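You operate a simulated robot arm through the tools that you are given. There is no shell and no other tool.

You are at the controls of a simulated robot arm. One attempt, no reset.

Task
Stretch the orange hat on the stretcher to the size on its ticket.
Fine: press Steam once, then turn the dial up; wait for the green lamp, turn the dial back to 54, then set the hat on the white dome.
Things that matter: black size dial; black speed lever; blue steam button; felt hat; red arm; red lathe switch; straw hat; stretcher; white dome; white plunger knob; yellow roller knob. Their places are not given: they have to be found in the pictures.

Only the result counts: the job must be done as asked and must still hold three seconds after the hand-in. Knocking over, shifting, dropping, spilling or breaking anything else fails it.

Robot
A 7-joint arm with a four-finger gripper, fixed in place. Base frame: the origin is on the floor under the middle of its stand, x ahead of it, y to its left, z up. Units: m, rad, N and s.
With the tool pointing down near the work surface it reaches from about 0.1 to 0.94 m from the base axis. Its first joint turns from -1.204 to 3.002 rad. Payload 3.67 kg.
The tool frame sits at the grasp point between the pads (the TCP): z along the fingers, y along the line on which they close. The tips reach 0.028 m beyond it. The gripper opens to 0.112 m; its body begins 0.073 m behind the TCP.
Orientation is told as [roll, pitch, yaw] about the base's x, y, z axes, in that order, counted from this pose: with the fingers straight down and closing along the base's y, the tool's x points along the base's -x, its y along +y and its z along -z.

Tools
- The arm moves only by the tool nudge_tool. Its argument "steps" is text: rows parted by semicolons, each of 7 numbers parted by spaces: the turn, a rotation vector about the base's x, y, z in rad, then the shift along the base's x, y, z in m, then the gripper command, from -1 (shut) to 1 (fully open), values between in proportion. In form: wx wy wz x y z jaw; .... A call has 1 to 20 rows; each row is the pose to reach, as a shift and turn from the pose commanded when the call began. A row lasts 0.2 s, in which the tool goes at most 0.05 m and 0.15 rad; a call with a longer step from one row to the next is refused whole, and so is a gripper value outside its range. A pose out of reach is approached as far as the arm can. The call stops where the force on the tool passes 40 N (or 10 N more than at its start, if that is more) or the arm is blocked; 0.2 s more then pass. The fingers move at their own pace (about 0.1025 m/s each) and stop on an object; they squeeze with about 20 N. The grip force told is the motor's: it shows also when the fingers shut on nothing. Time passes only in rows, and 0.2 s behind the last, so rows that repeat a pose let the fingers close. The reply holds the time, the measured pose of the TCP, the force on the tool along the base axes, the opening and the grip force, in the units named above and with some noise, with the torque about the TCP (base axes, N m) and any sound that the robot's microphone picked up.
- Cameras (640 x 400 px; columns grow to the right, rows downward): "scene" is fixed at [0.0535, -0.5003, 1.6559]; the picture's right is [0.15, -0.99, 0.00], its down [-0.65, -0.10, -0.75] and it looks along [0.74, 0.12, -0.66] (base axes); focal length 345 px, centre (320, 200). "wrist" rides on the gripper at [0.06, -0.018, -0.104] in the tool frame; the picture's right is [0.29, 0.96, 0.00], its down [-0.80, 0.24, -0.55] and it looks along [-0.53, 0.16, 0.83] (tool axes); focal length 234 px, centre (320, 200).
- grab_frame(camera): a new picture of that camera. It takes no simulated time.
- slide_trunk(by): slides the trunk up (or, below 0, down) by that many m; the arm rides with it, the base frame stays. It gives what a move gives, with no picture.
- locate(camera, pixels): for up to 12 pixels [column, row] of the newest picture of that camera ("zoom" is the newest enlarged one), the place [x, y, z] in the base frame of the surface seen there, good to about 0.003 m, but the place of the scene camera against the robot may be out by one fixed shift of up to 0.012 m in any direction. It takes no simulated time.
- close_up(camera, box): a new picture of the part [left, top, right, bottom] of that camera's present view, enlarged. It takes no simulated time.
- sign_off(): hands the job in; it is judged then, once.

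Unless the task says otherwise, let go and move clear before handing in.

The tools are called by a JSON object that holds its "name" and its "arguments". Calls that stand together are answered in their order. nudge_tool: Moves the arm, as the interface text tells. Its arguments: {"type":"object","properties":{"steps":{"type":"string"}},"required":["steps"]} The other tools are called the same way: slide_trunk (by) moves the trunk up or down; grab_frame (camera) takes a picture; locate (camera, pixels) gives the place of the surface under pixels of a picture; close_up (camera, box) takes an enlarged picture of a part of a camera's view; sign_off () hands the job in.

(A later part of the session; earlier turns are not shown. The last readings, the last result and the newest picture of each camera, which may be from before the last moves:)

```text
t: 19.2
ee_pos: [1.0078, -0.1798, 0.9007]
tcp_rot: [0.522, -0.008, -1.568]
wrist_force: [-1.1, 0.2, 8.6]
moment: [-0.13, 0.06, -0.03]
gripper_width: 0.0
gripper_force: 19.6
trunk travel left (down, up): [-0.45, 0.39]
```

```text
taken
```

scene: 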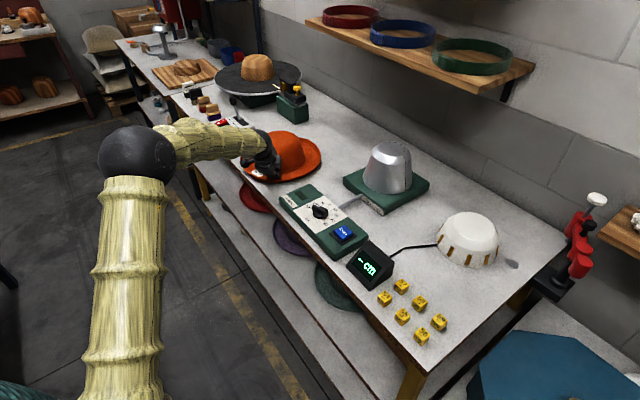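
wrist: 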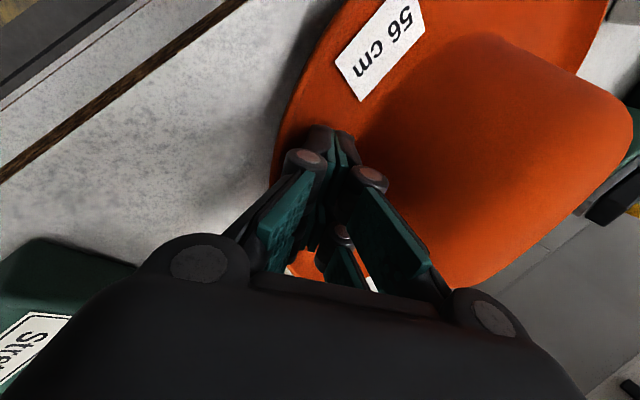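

The hook works: the hat moved about 5.5 cm toward the base. I'll drag it another 6 cm so its brim overhangs the table edge.

{"name": "nudge_tool", "arguments": {"steps": "0 0 0 -0.01 0.002 0 -1; 0 0 0 -0.02 0.004 0 -1; 0 0 0 -0.03 0.006 0 -1; 0 0 0 -0.04 0.008 0 -1; 0 0 0 -0.05 0.01 0 -1; 0 0 0 -0.06 0.012 0 -1"}}

{"name": "grab_frame", "arguments": {"camera": "wrist"}}

{"name": "grab_frame", "arguments": {"camera": "scene"}}

```text
t: 20.6
ee_pos: [0.947, -0.1678, 0.9003]
tcp_rot: [0.522, -0.007, -1.567]
wrist_force: [1.0, 0.1, 13.9]
moment: [-0.16, 0.1, -0.01]
gripper_width: 0.0
gripper_force: 20.0
trunk travel left (down, up): [-0.45, 0.39]
```

```text
taken
```

wrist: 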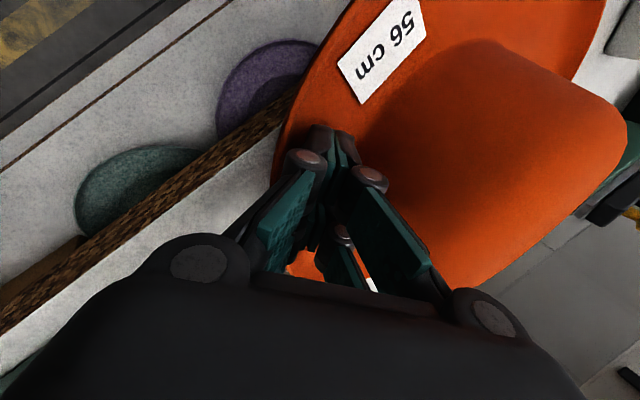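

```text
taken
```

scene: 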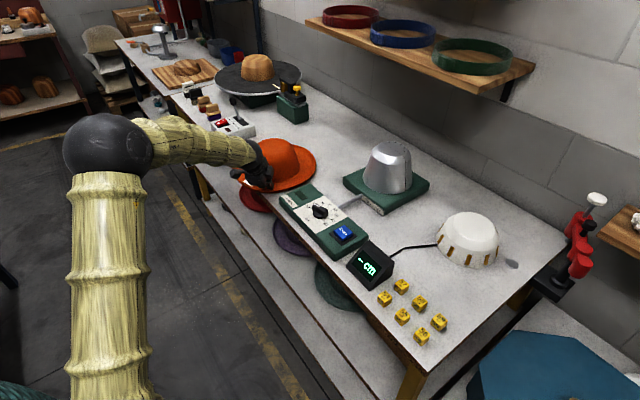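

The brim now overhangs the table edge. I'll lift out of the hat straight up, back off to the left and front, and measure the hat again.

{"name": "nudge_tool", "arguments": {"steps": "0 0 0 0.004 0 0.005 -1; 0 0 0 0.006 0 0.025 -1; 0 0 0 0.006 0 0.06 -1; 0 0 0 -0.02 0.02 0.1 -1; 0 0 0 -0.05 0.05 0.12 -1; 0 0 0 -0.07 0.09 0.12 -0.5; 0 0 0 -0.07 0.09 0.12 0"}}

{"name": "grab_frame", "arguments": {"camera": "scene"}}

{"name": "grab_frame", "arguments": {"camera": "wrist"}}

```text
refused: row 4 steps farther than a row can; nothing moved
```

```text
taken
```

scene: 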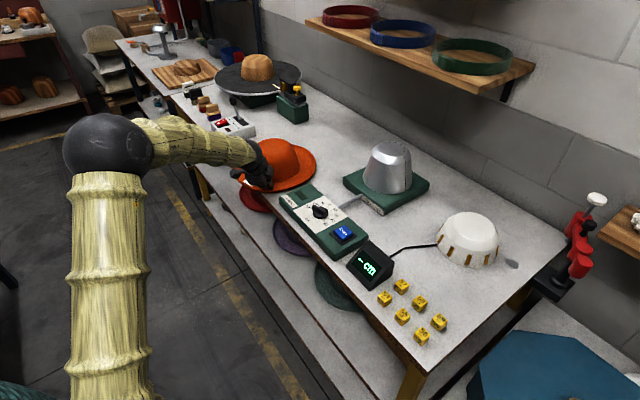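

```text
taken
```

wrist: 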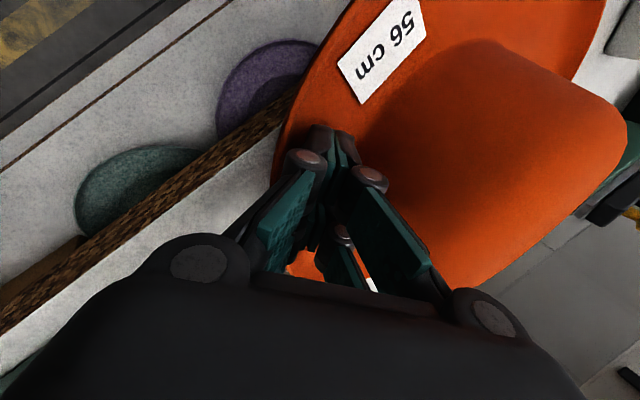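

That call was refused because one step was too long, so nothing moved. I'll repeat the lift-out with smaller steps.

{"name": "nudge_tool", "arguments": {"steps": "0 0 0 0.004 0 0.005 -1; 0 0 0 0.006 0 0.02 -1; 0 0 0 0.006 0 0.05 -1; 0 0 0 -0.01 0.01 0.08 -1; 0 0 0 -0.035 0.03 0.11 -1; 0 0 0 -0.06 0.06 0.13 -0.5; 0 0 0 -0.08 0.1 0.13 0; 0 0 0 -0.08 0.1 0.13 0"}}

{"name": "grab_frame", "arguments": {"camera": "scene"}}

{"name": "grab_frame", "arguments": {"camera": "wrist"}}

```text
t: 22.6
ee_pos: [0.8758, -0.1121, 1.0373]
tcp_rot: [0.515, 0.087, -1.622]
wrist_force: [-0.6, -0.5, -0.4]
moment: [0.05, 0.0, -0.01]
gripper_width: 0.056
gripper_force: 0.0
trunk travel left (down, up): [-0.45, 0.39]
stopped in row 8: the arm was blocked; the commanded pose is now the measured one
```

```text
taken
```

scene: 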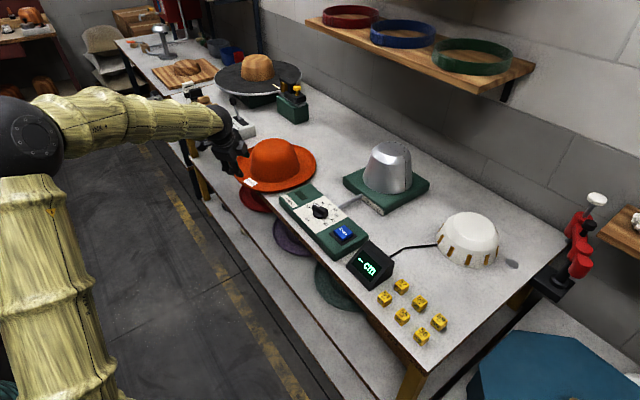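

```text
taken
```

wrist: 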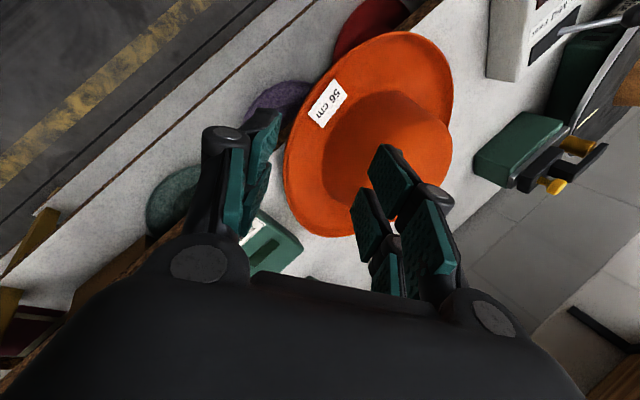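

The hat is released and overhangs the table edge. I'll locate points around its lip in both views.

{"name": "close_up", "arguments": {"camera": "scene", "box": [225, 125, 330, 200]}}

{"name": "close_up", "arguments": {"camera": "wrist", "box": [270, 20, 470, 250]}}

{"name": "locate", "arguments": {"camera": "wrist", "pixels": [[287, 150], [287, 170], [295, 110], [310, 80], [340, 52], [380, 36], [420, 38], [447, 65], [450, 90], [300, 210], [320, 228], [360, 120]]}}

```text
5.33 times, centred on (278, 162) of scene
```

zoom: 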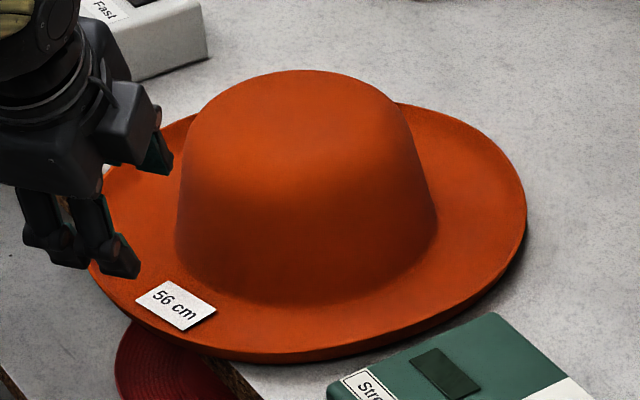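

```text
1.74 times, centred on (370, 135) of wrist
```

zoom: 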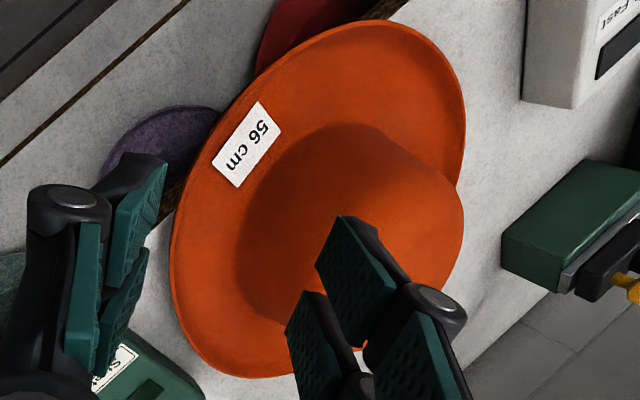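

```text
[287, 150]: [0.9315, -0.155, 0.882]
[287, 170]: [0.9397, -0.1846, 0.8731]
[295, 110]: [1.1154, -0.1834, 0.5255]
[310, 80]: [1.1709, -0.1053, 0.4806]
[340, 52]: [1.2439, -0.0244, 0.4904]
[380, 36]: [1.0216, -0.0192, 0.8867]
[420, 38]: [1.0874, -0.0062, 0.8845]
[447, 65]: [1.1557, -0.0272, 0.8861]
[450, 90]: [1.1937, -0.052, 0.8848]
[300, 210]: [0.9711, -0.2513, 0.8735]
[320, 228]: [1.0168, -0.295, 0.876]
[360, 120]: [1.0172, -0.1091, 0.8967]
```

Fitting the lip points puts the hat centre at (1.082, −0.158) with radius 0.152, so its brim overhangs the table edge by about 4.4 cm. I'll bring the hand level in front of the overhang so the lower fingers can go under the brim; first the tilt up.

{"name": "nudge_tool", "arguments": {"steps": "-0.0166 -0.131 -0.0057 0.003 0.01 -0.008 0; -0.033 -0.262 -0.0115 0.006 0.02 -0.016 0; -0.05 -0.393 -0.017 0.009 0.03 -0.025 0; -0.066 -0.525 -0.023 0.012 0.041 -0.033 0; -0.083 -0.656 -0.029 0.015 0.051 -0.042 0; -0.1 -0.787 -0.034 0.018 0.061 -0.05 0; -0.116 -0.918 -0.04 0.021 0.072 -0.058 0; -0.1327 -1.0492 -0.0459 0.024 0.082 -0.067 0; -0.1327 -1.0492 -0.0459 0.024 0.082 -0.067 0"}}

{"name": "grab_frame", "arguments": {"camera": "scene"}}

```text
t: 24.6
ee_pos: [0.8996, -0.027, 0.9688]
tcp_rot: [1.57, -0.006, -1.628]
wrist_force: [-0.3, 0.2, 0.0]
moment: [0.0, 0.0, 0.02]
gripper_width: 0.056
gripper_force: 0.1
trunk travel left (down, up): [-0.45, 0.39]
```

```text
taken
```

scene: 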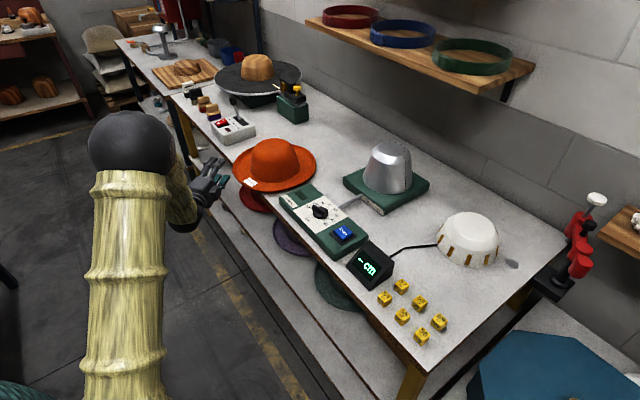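

The hand is horizontal now. Next I turn it to a heading of −45°, square to the table edge, and lower it in front of the overhang.

{"name": "nudge_tool", "arguments": {"steps": "0 0 -0.13 0.002 0.006 -0.012 0.1; 0 0 -0.26 0.004 0.012 -0.024 0.1; 0 0 -0.39 0.006 0.018 -0.036 0.1; 0 0 -0.52 0.008 0.024 -0.048 0.1; 0 0 -0.65 0.01 0.03 -0.06 0.1; 0 0 -0.728 0.013 0.036 -0.075 0.1; 0 0 -0.728 0.013 0.036 -0.09 0.1; 0 0 -0.728 0.013 0.036 -0.095 0.1; 0 0 -0.728 0.013 0.036 -0.095 0.1"}}

{"name": "grab_frame", "arguments": {"camera": "scene"}}

{"name": "grab_frame", "arguments": {"camera": "wrist"}}

```text
t: 26.6
ee_pos: [0.9125, 0.0079, 0.8751]
tcp_rot: [1.569, -0.004, -2.354]
wrist_force: [0.2, 0.3, -0.3]
moment: [0.01, 0.04, 0.02]
gripper_width: 0.0614
gripper_force: 0.0
trunk travel left (down, up): [-0.45, 0.39]
```

```text
taken
```

scene: 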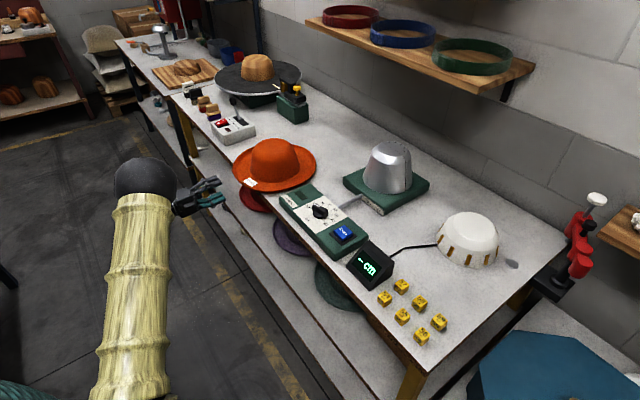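

```text
taken
```

wrist: 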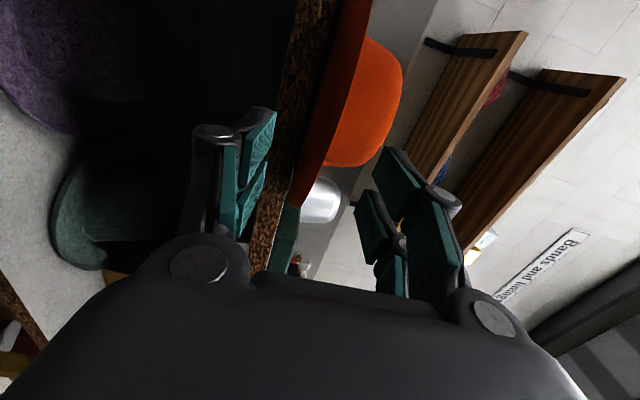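

The level hand is in front of the overhang; in the wrist view the brim's edge runs from (370,0) to (300,200), between the upper and lower fingers. I'll advance along the heading so the brim comes between them.

{"name": "nudge_tool", "arguments": {"steps": "0 0 0 0.013 -0.0124 -0.001 0.1; 0 0 0 0.026 -0.0248 -0.002 0.1; 0 0 0 0.039 -0.0372 -0.003 0.1; 0 0 0 0.052 -0.0495 -0.003 0.1; 0 0 0 0.052 -0.0495 -0.003 0.1"}}

{"name": "grab_frame", "arguments": {"camera": "wrist"}}

{"name": "close_up", "arguments": {"camera": "scene", "box": [185, 125, 325, 225]}}

```text
t: 27.8
ee_pos: [0.9659, -0.0431, 0.8706]
tcp_rot: [1.566, -0.008, -2.356]
wrist_force: [-0.5, -0.4, -0.7]
moment: [-0.01, 0.02, 0.0]
gripper_width: 0.0617
gripper_force: 0.1
trunk travel left (down, up): [-0.45, 0.39]
```

```text
taken
```

wrist: 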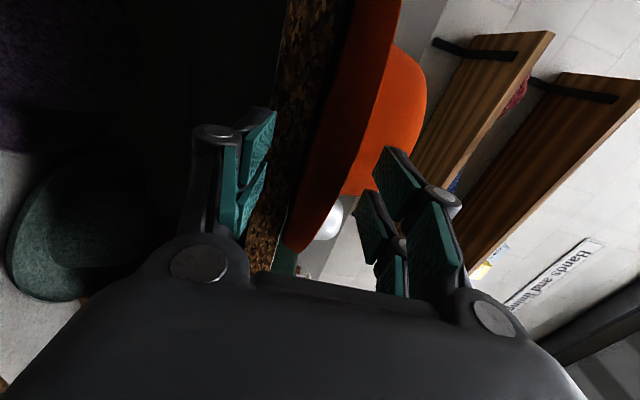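

```text
4.00 times, centred on (255, 175) of scene
```

zoom: 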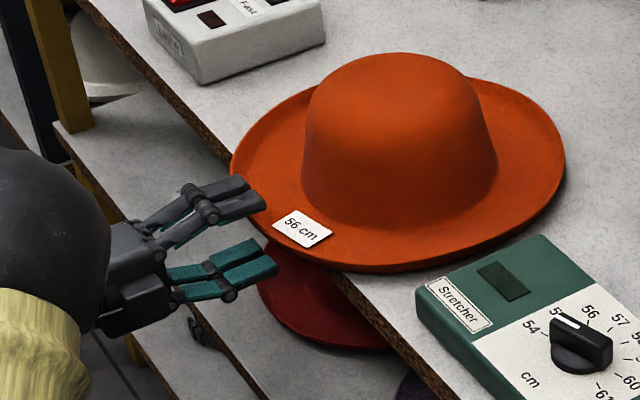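

The upper fingers are over the lip and the lower ones are under the overhang. I'll advance another ~17 mm, then close.

{"name": "nudge_tool", "arguments": {"steps": "0 0 0 0.007 -0.007 0.001 0.1; 0 0 0 0.0135 -0.0135 0.002 0.1; 0 0 0 0.0135 -0.0135 0.002 0.1; 0 0 0 0.0135 -0.0135 0.002 -0.3; 0 0 0 0.0135 -0.0135 0.002 -0.6; 0 0 0 0.0135 -0.0135 0.002 -1; 0 0 0 0.0135 -0.0135 0.002 -1; 0 0 0 0.0135 -0.0135 0.002 -1"}}

{"name": "grab_frame", "arguments": {"camera": "wrist"}}

{"name": "close_up", "arguments": {"camera": "scene", "box": [185, 125, 325, 225]}}

```text
t: 29.6
ee_pos: [0.9789, -0.0555, 0.8741]
tcp_rot: [1.568, -0.004, -2.354]
wrist_force: [3.1, 1.0, 8.2]
moment: [0.21, -0.45, 0.09]
gripper_width: 0.0269
gripper_force: 19.6
trunk travel left (down, up): [-0.45, 0.39]
```

```text
taken
```

wrist: 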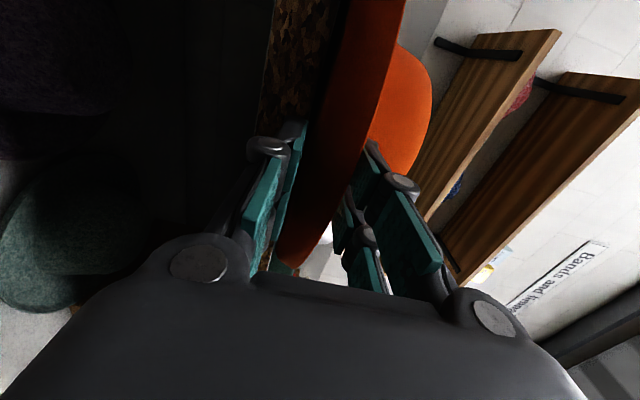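

```text
4.00 times, centred on (255, 175) of scene
```

zoom: 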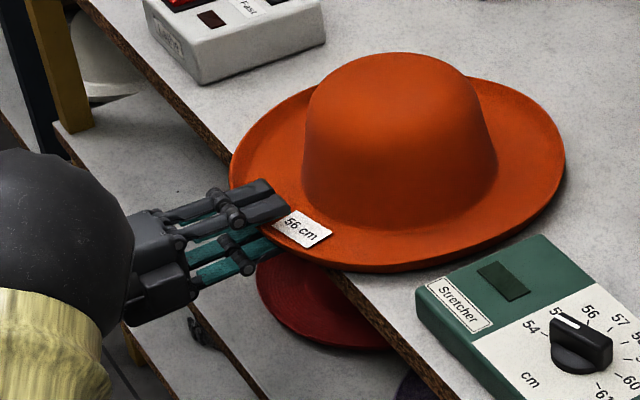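

The grip closed on the brim at 27 mm width with about 20 N. I'll lift 3 cm and look.

{"name": "nudge_tool", "arguments": {"steps": "0 0 0 0 0 0.008 -1; 0 0 0 0 0 0.016 -1; 0 0 0 0 0 0.024 -1; 0 0 0 0 0 0.03 -1; 0 0 0 0 0 0.03 -1"}}

{"name": "grab_frame", "arguments": {"camera": "wrist"}}

{"name": "close_up", "arguments": {"camera": "scene", "box": [185, 125, 325, 225]}}

```text
t: 30.8
ee_pos: [0.9789, -0.0557, 0.9029]
tcp_rot: [1.569, -0.006, -2.354]
wrist_force: [0.0, 0.4, -0.7]
moment: [0.15, 0.12, -0.04]
gripper_width: 0.0267
gripper_force: 20.0
trunk travel left (down, up): [-0.45, 0.39]
```

```text
taken
```

wrist: 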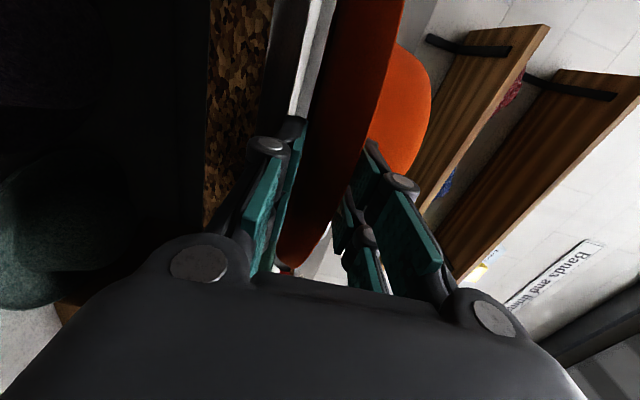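

```text
4.00 times, centred on (255, 175) of scene
```

zoom: 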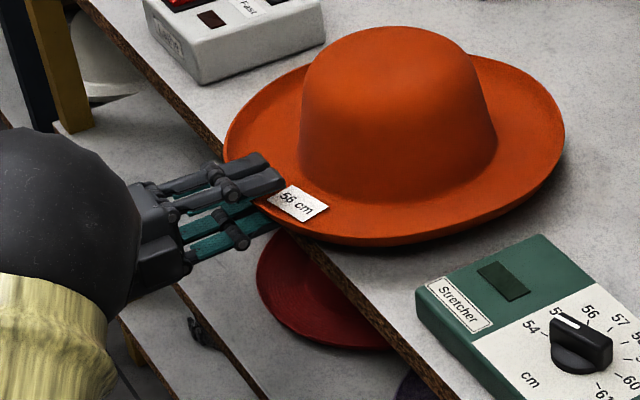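

The hat is lifted level and held firmly. Before carrying, I'll measure the stretcher dome's centre precisely from many surface points.

{"name": "close_up", "arguments": {"camera": "scene", "box": [335, 130, 445, 220]}}

{"name": "locate", "arguments": {"camera": "zoom", "pixels": [[225, 200], [240, 215], [260, 225], [280, 230], [300, 235], [320, 235], [340, 235], [360, 230], [380, 222], [400, 210], [410, 195], [232, 180]]}}

{"name": "locate", "arguments": {"camera": "zoom", "pixels": [[207, 230], [215, 250], [240, 268], [270, 280], [310, 285], [350, 282], [390, 272], [412, 255], [275, 60], [300, 55], [250, 100], [370, 110]]}}

```text
4.44 times, centred on (390, 175) of scene
```

zoom: 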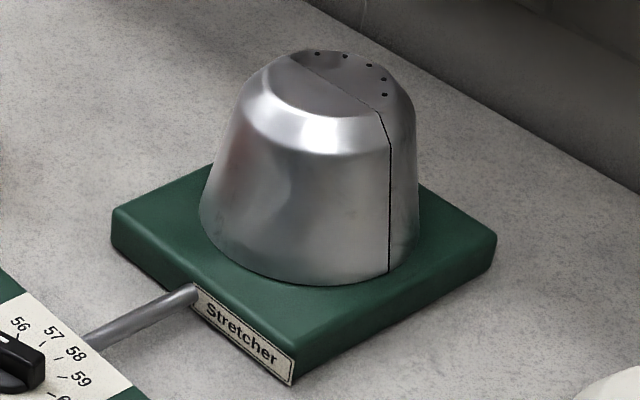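

```text
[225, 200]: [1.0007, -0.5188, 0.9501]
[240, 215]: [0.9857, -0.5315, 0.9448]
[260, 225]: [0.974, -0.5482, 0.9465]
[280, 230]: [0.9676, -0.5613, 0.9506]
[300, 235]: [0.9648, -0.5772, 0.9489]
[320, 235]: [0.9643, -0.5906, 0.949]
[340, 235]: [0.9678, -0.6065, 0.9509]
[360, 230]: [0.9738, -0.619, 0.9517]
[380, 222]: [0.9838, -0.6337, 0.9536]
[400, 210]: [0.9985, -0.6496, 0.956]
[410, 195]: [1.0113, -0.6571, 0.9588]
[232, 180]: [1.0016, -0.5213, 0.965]
```

```text
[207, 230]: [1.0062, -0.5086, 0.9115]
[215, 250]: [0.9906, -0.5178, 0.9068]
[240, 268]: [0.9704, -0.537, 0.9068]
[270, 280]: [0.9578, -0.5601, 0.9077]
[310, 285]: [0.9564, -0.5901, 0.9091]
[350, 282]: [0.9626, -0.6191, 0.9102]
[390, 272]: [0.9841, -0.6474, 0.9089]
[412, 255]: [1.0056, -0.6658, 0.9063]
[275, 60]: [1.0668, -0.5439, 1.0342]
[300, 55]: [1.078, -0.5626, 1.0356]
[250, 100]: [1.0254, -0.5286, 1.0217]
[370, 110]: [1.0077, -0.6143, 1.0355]
```

The stretcher dome's centre comes out at (1.0415, −0.5835) in the robot's frame, with its top at z≈1.028 and its plate at 0.9015. I'll raise the trunk to lift the hat well above the dome and check that it stays level.

{"name": "slide_trunk", "arguments": {"by": 0.19}}

{"name": "grab_frame", "arguments": {"camera": "scene"}}

{"name": "grab_frame", "arguments": {"camera": "wrist"}}

```text
t: 32.9
ee_pos: [0.9809, -0.0556, 1.0927]
tcp_rot: [1.567, -0.006, -2.355]
wrist_force: [0.1, -0.2, -1.1]
moment: [0.15, 0.1, -0.02]
gripper_width: 0.0265
gripper_force: 20.0
trunk travel left (down, up): [-0.64, 0.2]
```

```text
taken
```

scene: 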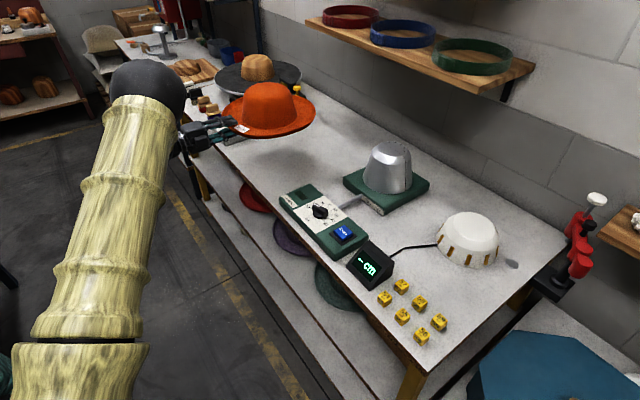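

```text
taken
```

wrist: 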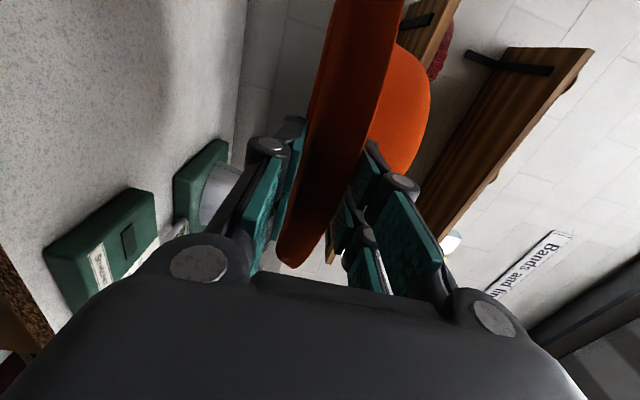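

The hat hangs level and the grip is steady. I'll swing it over toward the stretcher, turning the heading to about −33°.

{"name": "nudge_tool", "arguments": {"steps": "0 0 0.01 -0.002 -0.015 0 -1; 0 0 0.025 -0.006 -0.045 0 -1; 0 0 0.04 -0.01 -0.08 0 -1; 0 0 0.055 -0.015 -0.115 0 -1; 0 0 0.07 -0.02 -0.15 0 -1; 0 0 0.085 -0.025 -0.185 0 -1; 0 0 0.1 -0.03 -0.22 0 -1; 0 0 0.12 -0.035 -0.255 0 -1; 0 0 0.14 -0.04 -0.29 0 -1; 0 0 0.155 -0.045 -0.325 0 -1; 0 0 0.17 -0.05 -0.36 0 -1; 0 0 0.185 -0.054 -0.395 0 -1; 0 0 0.2 -0.058 -0.425 0 -1; 0 0 0.209 -0.0614 -0.448 0 -1; 0 0 0.209 -0.0614 -0.448 0 -1; 0 0 0.209 -0.0614 -0.448 0 -1"}}

{"name": "grab_frame", "arguments": {"camera": "scene"}}

{"name": "grab_frame", "arguments": {"camera": "wrist"}}

```text
t: 36.3
ee_pos: [0.9192, -0.505, 1.0935]
tcp_rot: [1.569, -0.004, -2.146]
wrist_force: [0.1, 1.0, -1.4]
moment: [0.15, 0.19, 0.01]
gripper_width: 0.0266
gripper_force: 19.9
trunk travel left (down, up): [-0.64, 0.2]
```

```text
taken
```

scene: 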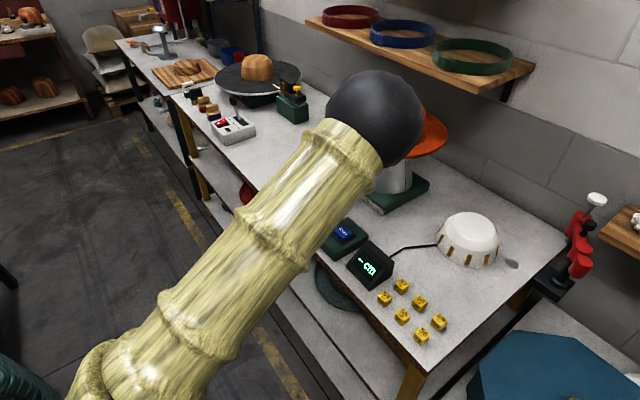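

```text
taken
```

wrist: 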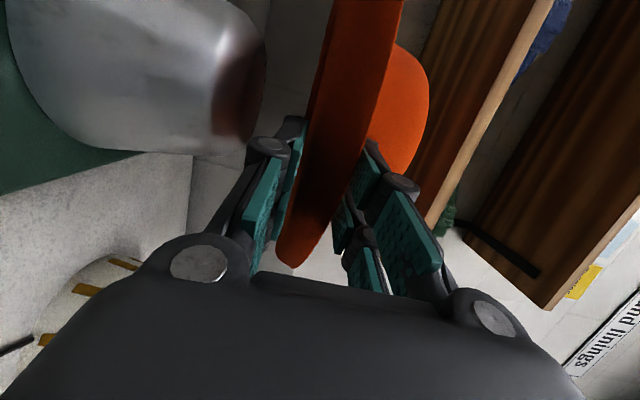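

In the wrist view the dome's top (250,60) lies below the raised hat. I'll locate points on the dome and on the held hat's lip to check the alignment.

{"name": "locate", "arguments": {"camera": "wrist", "pixels": [[100, 60], [140, 100], [180, 130], [215, 140], [150, 40], [200, 30], [200, 90], [120, 130], [60, 100], [230, 120], [255, 40], [240, 20]]}}

{"name": "locate", "arguments": {"camera": "wrist", "pixels": [[395, 30], [385, 80], [370, 120], [330, 60], [345, 20], [315, 240], [325, 220], [295, 262], [400, 100], [415, 80], [420, 130], [390, 150]]}}

```text
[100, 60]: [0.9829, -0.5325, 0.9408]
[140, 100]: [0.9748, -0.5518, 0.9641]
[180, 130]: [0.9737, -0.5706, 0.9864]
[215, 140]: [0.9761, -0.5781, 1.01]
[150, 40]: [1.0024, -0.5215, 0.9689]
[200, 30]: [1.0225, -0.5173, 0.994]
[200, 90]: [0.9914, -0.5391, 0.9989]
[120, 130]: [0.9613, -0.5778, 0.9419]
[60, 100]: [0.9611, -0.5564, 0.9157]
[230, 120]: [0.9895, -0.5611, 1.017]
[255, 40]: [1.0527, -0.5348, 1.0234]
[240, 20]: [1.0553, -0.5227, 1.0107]
```

```text
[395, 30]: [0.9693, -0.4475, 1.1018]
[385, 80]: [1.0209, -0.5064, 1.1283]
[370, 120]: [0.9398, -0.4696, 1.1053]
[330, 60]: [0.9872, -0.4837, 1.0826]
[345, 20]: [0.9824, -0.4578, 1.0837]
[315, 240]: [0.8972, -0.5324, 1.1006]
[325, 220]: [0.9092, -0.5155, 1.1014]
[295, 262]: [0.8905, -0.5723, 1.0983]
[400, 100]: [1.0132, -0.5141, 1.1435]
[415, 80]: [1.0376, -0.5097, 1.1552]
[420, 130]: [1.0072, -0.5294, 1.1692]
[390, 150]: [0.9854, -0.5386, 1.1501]
```

The hat's centre (≈1.0405, −0.585) sits right over the dome's centre. I'll lower it around the dome to z≈0.99, watching the forces.

{"name": "nudge_tool", "arguments": {"steps": "0 0 0 0 0 -0.015 -1; 0 0 0 0 0 -0.035 -1; 0 0 0 0 0 -0.055 -1; 0 0 0 0 0 -0.075 -1; 0 0 0 0 0 -0.09 -1; 0 0 0 0 0 -0.1 -1; 0 0 0 0 0 -0.1 -1"}}

{"name": "grab_frame", "arguments": {"camera": "scene"}}

{"name": "grab_frame", "arguments": {"camera": "wrist"}}

```text
t: 37.9
ee_pos: [0.9183, -0.5038, 0.9921]
tcp_rot: [1.568, -0.005, -2.145]
wrist_force: [-0.2, -0.4, -1.1]
moment: [0.12, 0.18, 0.01]
gripper_width: 0.0264
gripper_force: 19.9
trunk travel left (down, up): [-0.64, 0.2]
```

```text
taken
```

scene: 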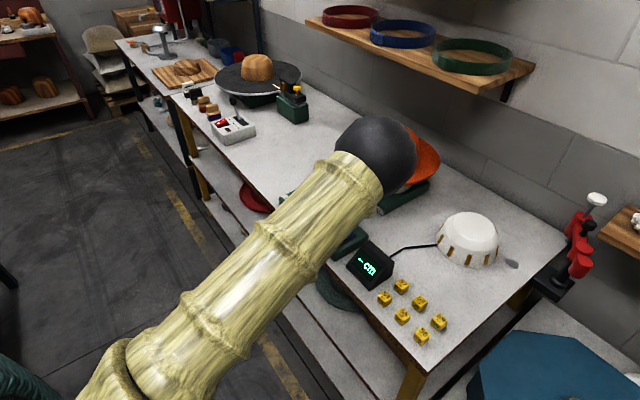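

```text
taken
```

wrist: 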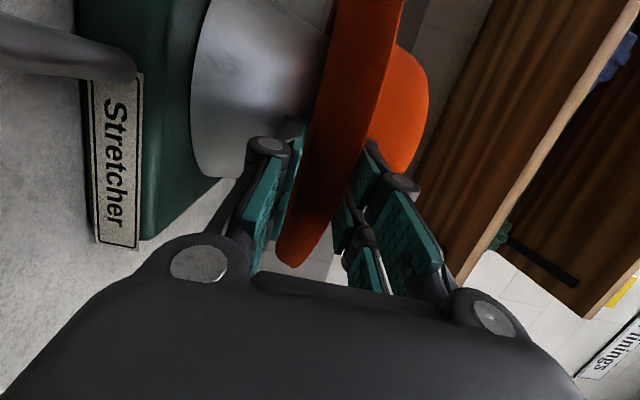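

There is no contact yet and the dome is inside the hat. I'll check how low the arm's other parts are before going lower.

{"name": "locate", "arguments": {"camera": "scene", "pixels": [[375, 160], [400, 180], [360, 200], [300, 270], [410, 165], [380, 195], [345, 240]]}}

{"name": "locate", "arguments": {"camera": "wrist", "pixels": [[200, 265], [320, 330], [200, 300], [260, 150], [250, 220], [215, 60], [310, 150], [300, 235], [380, 20], [40, 60], [120, 200], [150, 100]]}}

```text
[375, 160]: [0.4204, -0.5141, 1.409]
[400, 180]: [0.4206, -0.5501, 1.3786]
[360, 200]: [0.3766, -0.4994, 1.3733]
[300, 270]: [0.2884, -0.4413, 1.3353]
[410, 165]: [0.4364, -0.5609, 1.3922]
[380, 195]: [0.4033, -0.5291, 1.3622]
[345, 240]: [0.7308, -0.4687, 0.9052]
```

```text
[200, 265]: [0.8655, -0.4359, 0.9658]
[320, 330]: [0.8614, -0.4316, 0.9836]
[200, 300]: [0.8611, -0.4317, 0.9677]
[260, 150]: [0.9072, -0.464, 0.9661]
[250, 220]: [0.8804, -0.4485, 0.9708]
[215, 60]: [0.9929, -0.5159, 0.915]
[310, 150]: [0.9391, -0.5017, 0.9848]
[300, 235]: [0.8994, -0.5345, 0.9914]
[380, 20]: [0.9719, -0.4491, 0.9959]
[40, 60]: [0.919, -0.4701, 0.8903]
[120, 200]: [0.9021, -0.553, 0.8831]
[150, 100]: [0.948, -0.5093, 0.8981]
```

The arm is well clear of everything. I'll lower a further 1.7 cm, then open the fingers so the hat settles onto the dome.

{"name": "nudge_tool", "arguments": {"steps": "0 0 0 0 0 -0.009 -1; 0 0 0 0 0 -0.017 -1; 0 0 0 0 0 -0.017 -1; 0 0 0 0 0 -0.017 -0.3; 0 0 0 0 0 -0.017 0; 0 0 0 0 0 -0.017 0.3; 0 0 0 0 0 -0.017 0.3; 0 0 0 0 0 -0.017 0.3"}}

{"name": "grab_frame", "arguments": {"camera": "scene"}}

{"name": "grab_frame", "arguments": {"camera": "wrist"}}

```text
t: 39.7
ee_pos: [0.9196, -0.5033, 0.9758]
tcp_rot: [1.566, -0.004, -2.145]
wrist_force: [0.3, 0.2, -0.1]
moment: [0.02, -0.01, 0.04]
gripper_width: 0.073
gripper_force: 0.0
trunk travel left (down, up): [-0.64, 0.2]
```

```text
taken
```

scene: 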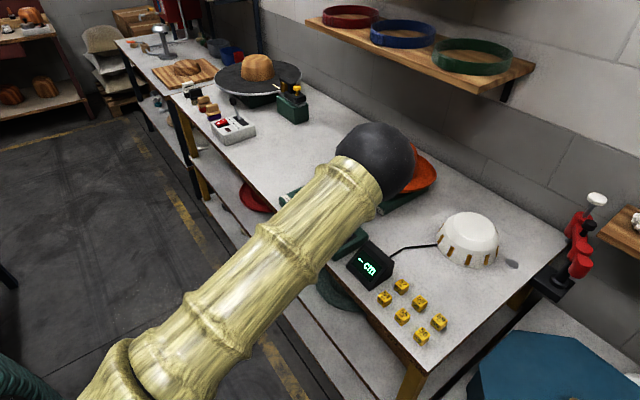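

```text
taken
```

wrist: 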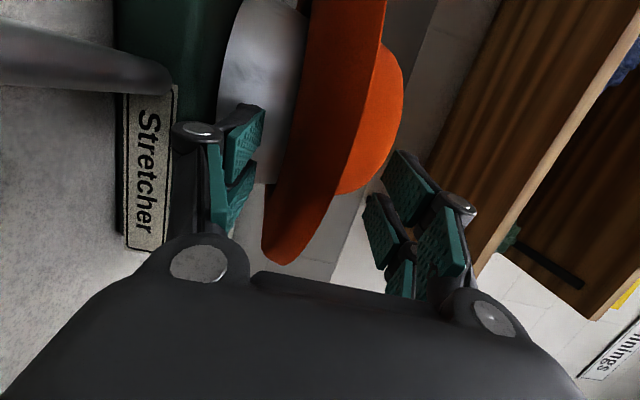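

The hat dropped onto the dome and no force remains on the tool; the brim lies free between the fingers. I'll back straight out, then rise clear.

{"name": "nudge_tool", "arguments": {"steps": "0 0 0 -0.0168 0.0109 0 0.3; 0 0 0 -0.0336 0.0218 0 0.3; 0 0 0 -0.0503 0.0326 0 0.3; 0 0 0 -0.0671 0.0435 0.01 0.3; 0 0 0 -0.084 0.054 0.03 0.3; 0 0 0 -0.1 0.065 0.06 0.3; 0 0 0 -0.12 0.08 0.1 0.3; 0 0 0 -0.12 0.08 0.1 0.3"}}

{"name": "grab_frame", "arguments": {"camera": "scene"}}

{"name": "grab_frame", "arguments": {"camera": "wrist"}}

```text
t: 41.5
ee_pos: [0.7996, -0.4241, 1.0759]
tcp_rot: [1.565, -0.004, -2.144]
wrist_force: [0.0, -0.7, -0.5]
moment: [-0.01, -0.02, -0.01]
gripper_width: 0.0729
gripper_force: 0.0
trunk travel left (down, up): [-0.64, 0.2]
```

```text
taken
```

scene: 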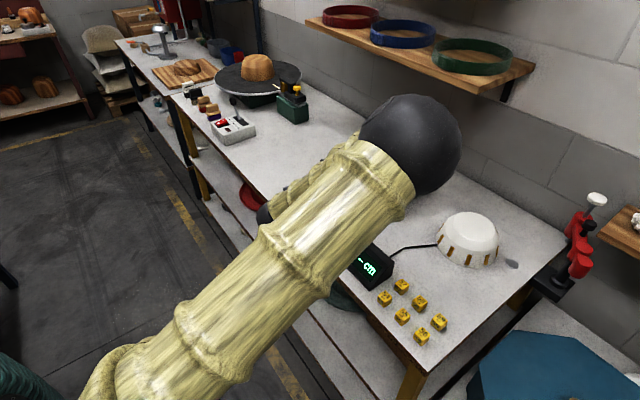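

```text
taken
```

wrist: 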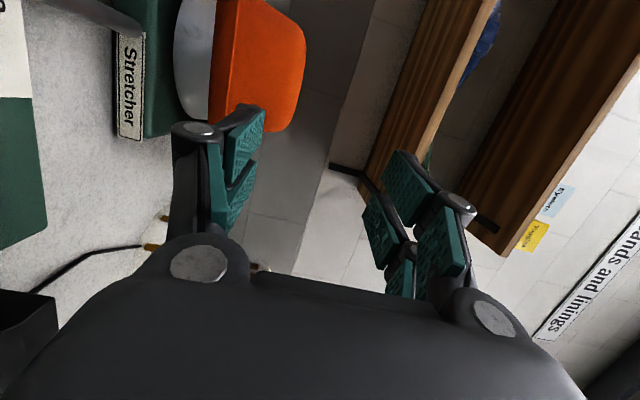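

The hat now sits on the stretcher, at (260,60) in the wrist view. Next I'll point the tool straight down again for the button and the dial.

{"name": "nudge_tool", "arguments": {"steps": "0.0771 0.1195 0 -0.004 0 0.005 0; 0.1542 0.239 0 -0.008 0 0.01 -0.3; 0.2313 0.3585 0 -0.012 0 0.015 -0.6; 0.3084 0.478 0 -0.016 0 0.02 -1; 0.3855 0.5975 0 -0.02 -0.003 0.025 -1; 0.4626 0.717 0 -0.025 -0.006 0.03 -1; 0.5397 0.8365 0 -0.03 -0.01 0.035 -1; 0.6168 0.956 0 -0.035 -0.015 0.04 -1; 0.6939 1.0755 0 -0.04 -0.02 0.04 -1; 0.771 1.195 0 -0.04 -0.025 0.04 -1; 0.848 1.3146 0 -0.04 -0.03 0.04 -1; 0.848 1.3146 0 -0.04 -0.03 0.04 -1"}}

{"name": "grab_frame", "arguments": {"camera": "scene"}}

{"name": "grab_frame", "arguments": {"camera": "wrist"}}

```text
t: 44.1
ee_pos: [0.7565, -0.4537, 1.1171]
tcp_rot: [0.001, -0.003, -2.138]
wrist_force: [0.6, -0.4, 0.6]
moment: [-0.02, -0.02, 0.01]
gripper_width: 0.0001
gripper_force: 20.2
trunk travel left (down, up): [-0.64, 0.2]
```

```text
taken
```

scene: 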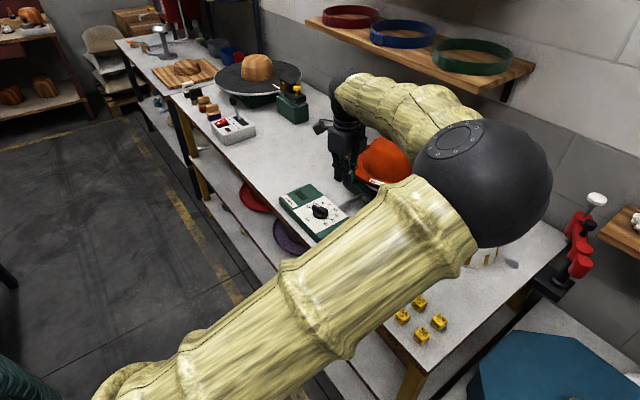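

```text
taken
```

wrist: 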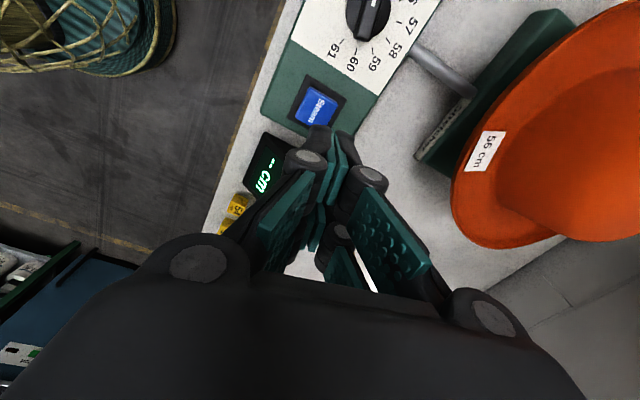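

The tool now points down; the wrist view shows the Steam button at (315,105), the dial at (370,15) and the hat on the right. I'll locate the button and the hat's lip.

{"name": "locate", "arguments": {"camera": "wrist", "pixels": [[315, 105], [303, 118], [325, 93], [308, 90], [330, 118], [455, 180], [465, 120], [500, 75], [480, 235], [540, 245], [560, 110], [600, 210]]}}

{"name": "close_up", "arguments": {"camera": "wrist", "box": [400, 0, 640, 260]}}

{"name": "close_up", "arguments": {"camera": "scene", "box": [330, 120, 430, 200]}}

```text
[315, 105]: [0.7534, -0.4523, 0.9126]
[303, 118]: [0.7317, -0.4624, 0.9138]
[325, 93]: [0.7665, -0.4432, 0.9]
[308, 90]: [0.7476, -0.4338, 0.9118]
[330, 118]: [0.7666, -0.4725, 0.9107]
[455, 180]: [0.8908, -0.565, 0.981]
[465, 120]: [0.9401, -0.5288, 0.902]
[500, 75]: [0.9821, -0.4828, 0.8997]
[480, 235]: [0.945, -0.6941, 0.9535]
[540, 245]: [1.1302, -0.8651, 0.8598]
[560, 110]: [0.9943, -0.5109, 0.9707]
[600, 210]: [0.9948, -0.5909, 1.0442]
```

```text
1.54 times, centred on (520, 130) of wrist
```

zoom: 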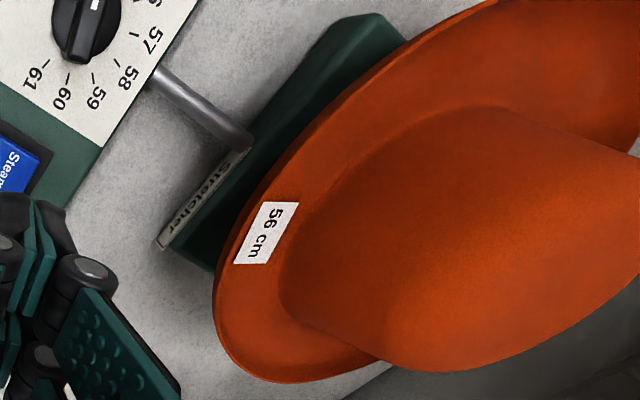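

```text
5.00 times, centred on (380, 160) of scene
```

zoom: 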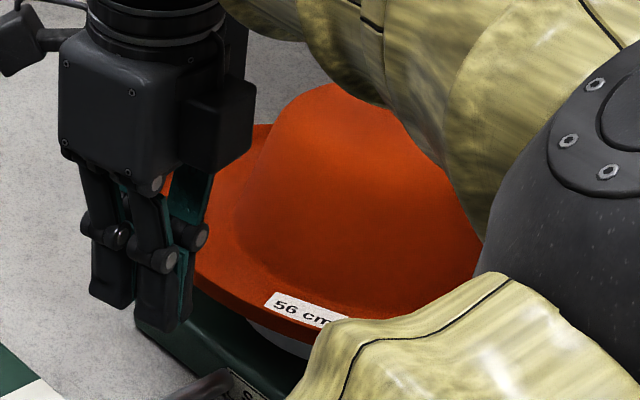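

The lip reads z≈0.981 on the near side and 0.954 on the right, so the hat may be sitting tilted. I'll sample more lip and crown points.

{"name": "close_up", "arguments": {"camera": "wrist", "box": [400, 0, 640, 260]}}

{"name": "locate", "arguments": {"camera": "zoom", "pixels": [[219, 290], [226, 250], [245, 210], [270, 170], [300, 138], [350, 90], [400, 55], [450, 25], [222, 330], [250, 370], [300, 380], [350, 365]]}}

{"name": "locate", "arguments": {"camera": "zoom", "pixels": [[260, 300], [300, 210], [350, 150], [400, 110], [330, 340], [400, 200], [450, 200], [500, 160], [560, 200], [450, 300], [500, 250], [400, 290]]}}

```text
1.54 times, centred on (520, 130) of wrist
```

zoom: 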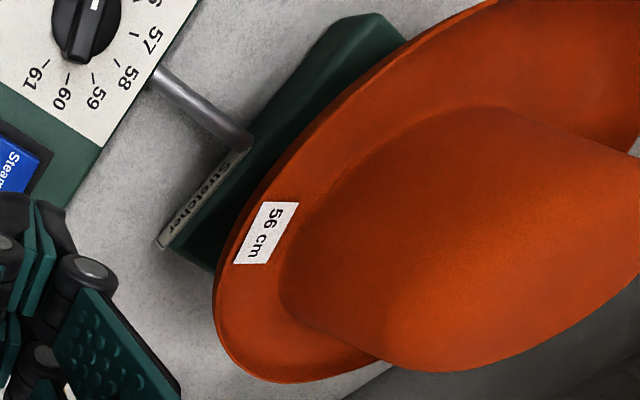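

```text
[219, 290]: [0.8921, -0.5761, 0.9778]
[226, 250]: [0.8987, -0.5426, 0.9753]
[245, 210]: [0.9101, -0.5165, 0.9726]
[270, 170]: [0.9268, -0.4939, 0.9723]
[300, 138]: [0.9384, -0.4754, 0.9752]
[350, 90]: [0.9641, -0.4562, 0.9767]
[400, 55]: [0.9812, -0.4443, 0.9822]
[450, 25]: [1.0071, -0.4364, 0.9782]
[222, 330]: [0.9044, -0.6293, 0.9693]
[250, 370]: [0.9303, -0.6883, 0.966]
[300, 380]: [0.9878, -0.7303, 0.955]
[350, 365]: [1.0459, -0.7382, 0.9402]
```

```text
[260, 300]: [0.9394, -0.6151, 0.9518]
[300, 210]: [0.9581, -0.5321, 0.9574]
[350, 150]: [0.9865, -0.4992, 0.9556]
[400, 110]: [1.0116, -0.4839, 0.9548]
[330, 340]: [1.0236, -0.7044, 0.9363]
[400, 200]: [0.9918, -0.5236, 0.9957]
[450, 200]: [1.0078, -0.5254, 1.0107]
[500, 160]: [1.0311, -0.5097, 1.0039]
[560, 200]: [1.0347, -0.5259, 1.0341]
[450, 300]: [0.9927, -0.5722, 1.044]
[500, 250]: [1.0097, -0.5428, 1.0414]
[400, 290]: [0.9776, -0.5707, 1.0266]
```

Fitting the lip shows the hat is centred on the dome but tilted about 9°, with its near-left side about 2 cm high. I'll press gently on the crown's top, near side, with closed fingertips to level it; first I move above it with the tool tilted.

{"name": "nudge_tool", "arguments": {"steps": "-0.055 -0.084 0 0.02 -0.008 0.015 -1; -0.11 -0.168 0 0.05 -0.02 0.03 -1; -0.165 -0.252 0 0.085 -0.035 0.04 -1; -0.22 -0.336 0 0.12 -0.05 0.045 -1; -0.275 -0.42 0 0.155 -0.064 0.045 -1; -0.33 -0.504 0 0.19 -0.078 0.045 -1; -0.38 -0.586 0 0.215 -0.088 0.045 -1; -0.38 -0.586 0 0.2365 -0.0973 0.045 -1; -0.38 -0.586 0 0.2365 -0.0973 0.045 -1"}}

{"name": "grab_frame", "arguments": {"camera": "wrist"}}

{"name": "grab_frame", "arguments": {"camera": "scene"}}

```text
t: 46.1
ee_pos: [0.9931, -0.5503, 1.1621]
tcp_rot: [0.704, -0.006, -2.141]
wrist_force: [0.0, -0.3, -0.6]
moment: [-0.01, -0.03, 0.01]
gripper_width: 0.0
gripper_force: 20.1
trunk travel left (down, up): [-0.64, 0.2]
```

```text
taken
```

wrist: 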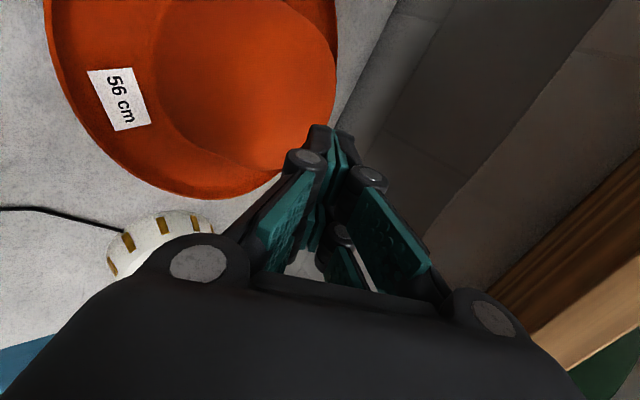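

```text
taken
```

scene: 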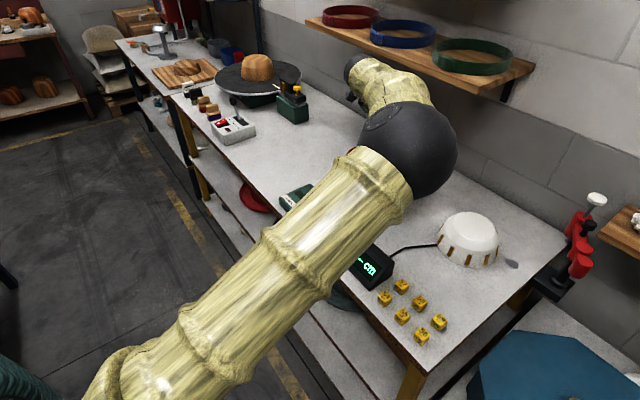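

The tool is above the crown. I'll locate the crown's top and the lip from this view to confirm the tilt before pressing.

{"name": "locate", "arguments": {"camera": "wrist", "pixels": [[240, 70], [290, 50], [310, 90], [270, 130], [320, 60], [200, 60], [48, 30], [65, 90], [100, 145], [150, 182], [200, 196], [250, 190]]}}

```text
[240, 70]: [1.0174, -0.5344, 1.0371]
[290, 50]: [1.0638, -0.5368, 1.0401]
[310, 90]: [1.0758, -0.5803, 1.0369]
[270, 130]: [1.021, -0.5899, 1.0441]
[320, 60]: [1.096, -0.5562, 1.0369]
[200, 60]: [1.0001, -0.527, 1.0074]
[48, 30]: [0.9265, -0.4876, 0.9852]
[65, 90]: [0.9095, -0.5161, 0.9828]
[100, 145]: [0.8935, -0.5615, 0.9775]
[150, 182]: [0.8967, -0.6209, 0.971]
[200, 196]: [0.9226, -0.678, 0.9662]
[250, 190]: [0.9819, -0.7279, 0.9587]
```

The crown's top is at z≈1.04–1.045. I'll descend to it and press slowly down by about a centimetre.

{"name": "nudge_tool", "arguments": {"steps": "0 0 0 0 0 -0.03 -1; 0 0 0 0 0 -0.06 -1; 0 0 0 0 0 -0.08 -1; 0 0 0 0 0 -0.085 -1; 0 0 0 0 0 -0.09 -1; 0 0 0 0 0 -0.094 -1; 0 0 0 0 0 -0.098 -1; 0 0 0 0 0 -0.102 -1"}}

{"name": "grab_frame", "arguments": {"camera": "wrist"}}

{"name": "locate", "arguments": {"camera": "wrist", "pixels": [[48, 30], [65, 90], [100, 145], [150, 182], [200, 196], [250, 190]]}}

```text
t: 47.9
ee_pos: [0.9926, -0.5498, 1.0628]
tcp_rot: [0.705, -0.005, -2.142]
wrist_force: [-10.5, 4.0, 16.7]
moment: [-0.19, 0.26, -0.15]
gripper_width: 0.0
gripper_force: 19.7
trunk travel left (down, up): [-0.64, 0.2]
```

```text
taken
```

wrist: 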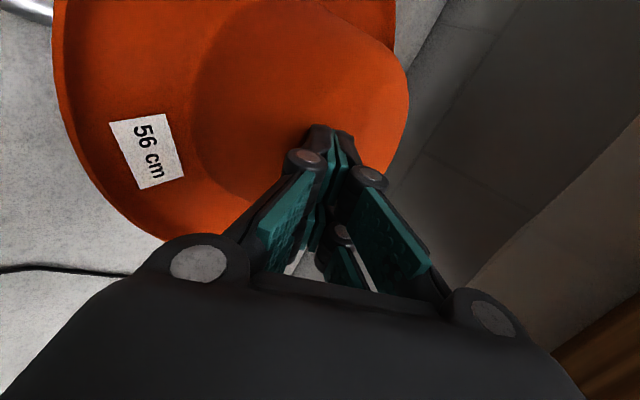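

```text
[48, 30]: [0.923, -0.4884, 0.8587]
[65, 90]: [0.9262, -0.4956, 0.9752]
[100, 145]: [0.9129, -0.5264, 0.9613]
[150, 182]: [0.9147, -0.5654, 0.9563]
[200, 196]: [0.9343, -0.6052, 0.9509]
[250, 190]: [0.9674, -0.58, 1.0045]
```

The press reads about 17 N up and 11 N back. I'll sample the lip edge again in this view to see whether the hat levelled.

{"name": "close_up", "arguments": {"camera": "wrist", "box": [40, 0, 300, 250]}}

{"name": "locate", "arguments": {"camera": "wrist", "pixels": [[56, 30], [60, 80], [70, 120], [90, 165], [110, 195], [130, 215], [150, 230], [330, 60], [360, 100], [280, 120], [260, 150], [230, 60]]}}

```text
1.60 times, centred on (170, 125) of wrist
```

zoom: 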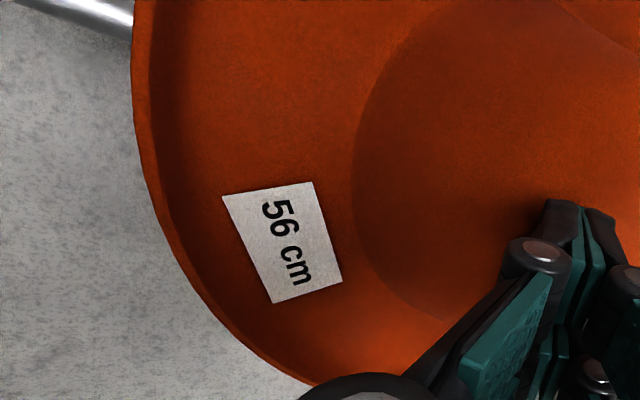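

```text
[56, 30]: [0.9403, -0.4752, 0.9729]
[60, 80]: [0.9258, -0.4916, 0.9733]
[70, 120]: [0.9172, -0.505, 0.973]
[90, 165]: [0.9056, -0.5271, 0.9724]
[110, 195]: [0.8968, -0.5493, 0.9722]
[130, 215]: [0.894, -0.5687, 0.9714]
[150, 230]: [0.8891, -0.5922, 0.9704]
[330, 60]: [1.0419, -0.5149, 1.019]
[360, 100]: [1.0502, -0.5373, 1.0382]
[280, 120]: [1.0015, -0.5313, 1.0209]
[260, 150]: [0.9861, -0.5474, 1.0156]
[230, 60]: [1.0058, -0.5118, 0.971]
```

Pressing lowered the near lip from about 0.983 to 0.973, but I need an unobstructed view to judge the seating. I'll rise and move the arm to the left so the scene camera can see the stretcher.

{"name": "nudge_tool", "arguments": {"steps": "0 0 0 -0.01 0.005 0.02 -1; 0 0 0 -0.03 0.02 0.055 -1; 0 0 0 -0.06 0.045 0.08 -1; 0 0 0 -0.09 0.08 0.09 -1; 0 0 0 -0.12 0.115 0.09 -1; 0 0 0 -0.14 0.155 0.09 -1; 0 0 0 -0.16 0.195 0.09 -1; 0 0 0 -0.18 0.235 0.09 -1; 0 0 0 -0.2 0.275 0.09 -1; 0 0 0 -0.21 0.315 0.09 -1; 0 0 0 -0.22 0.36 0.09 -1; 0 0 0 -0.22 0.4 0.09 -1; 0 0 0 -0.22 0.44 0.09 -1; 0 0 0 -0.22 0.44 0.09 -1"}}

{"name": "grab_frame", "arguments": {"camera": "scene"}}

{"name": "close_up", "arguments": {"camera": "scene", "box": [325, 110, 465, 220]}}

```text
t: 50.9
ee_pos: [0.7733, -0.1121, 1.1481]
tcp_rot: [0.702, -0.006, -2.144]
wrist_force: [-0.6, -0.5, 1.0]
moment: [0.03, -0.03, 0.02]
gripper_width: 0.0
gripper_force: 19.9
trunk travel left (down, up): [-0.64, 0.2]
```

```text
taken
```

scene: 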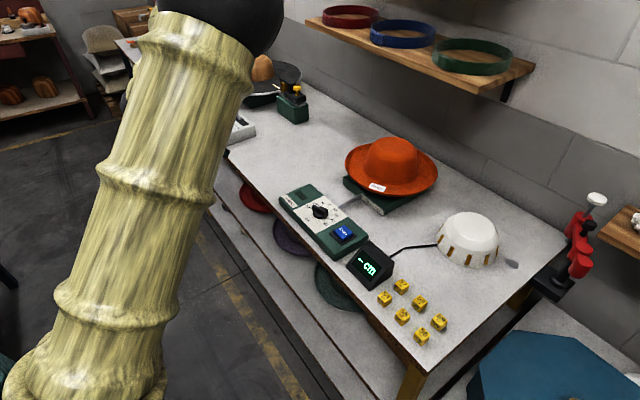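

```text
3.64 times, centred on (395, 165) of scene
```

zoom: 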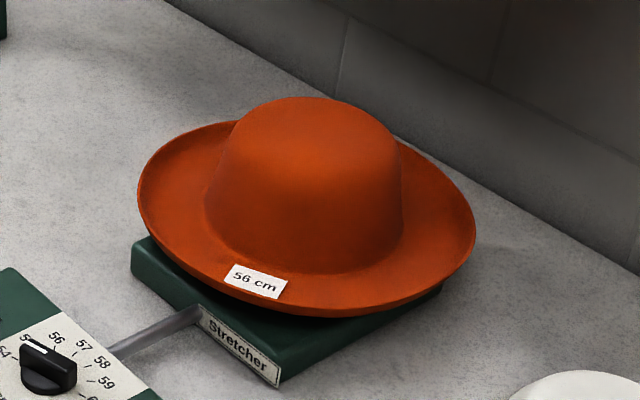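

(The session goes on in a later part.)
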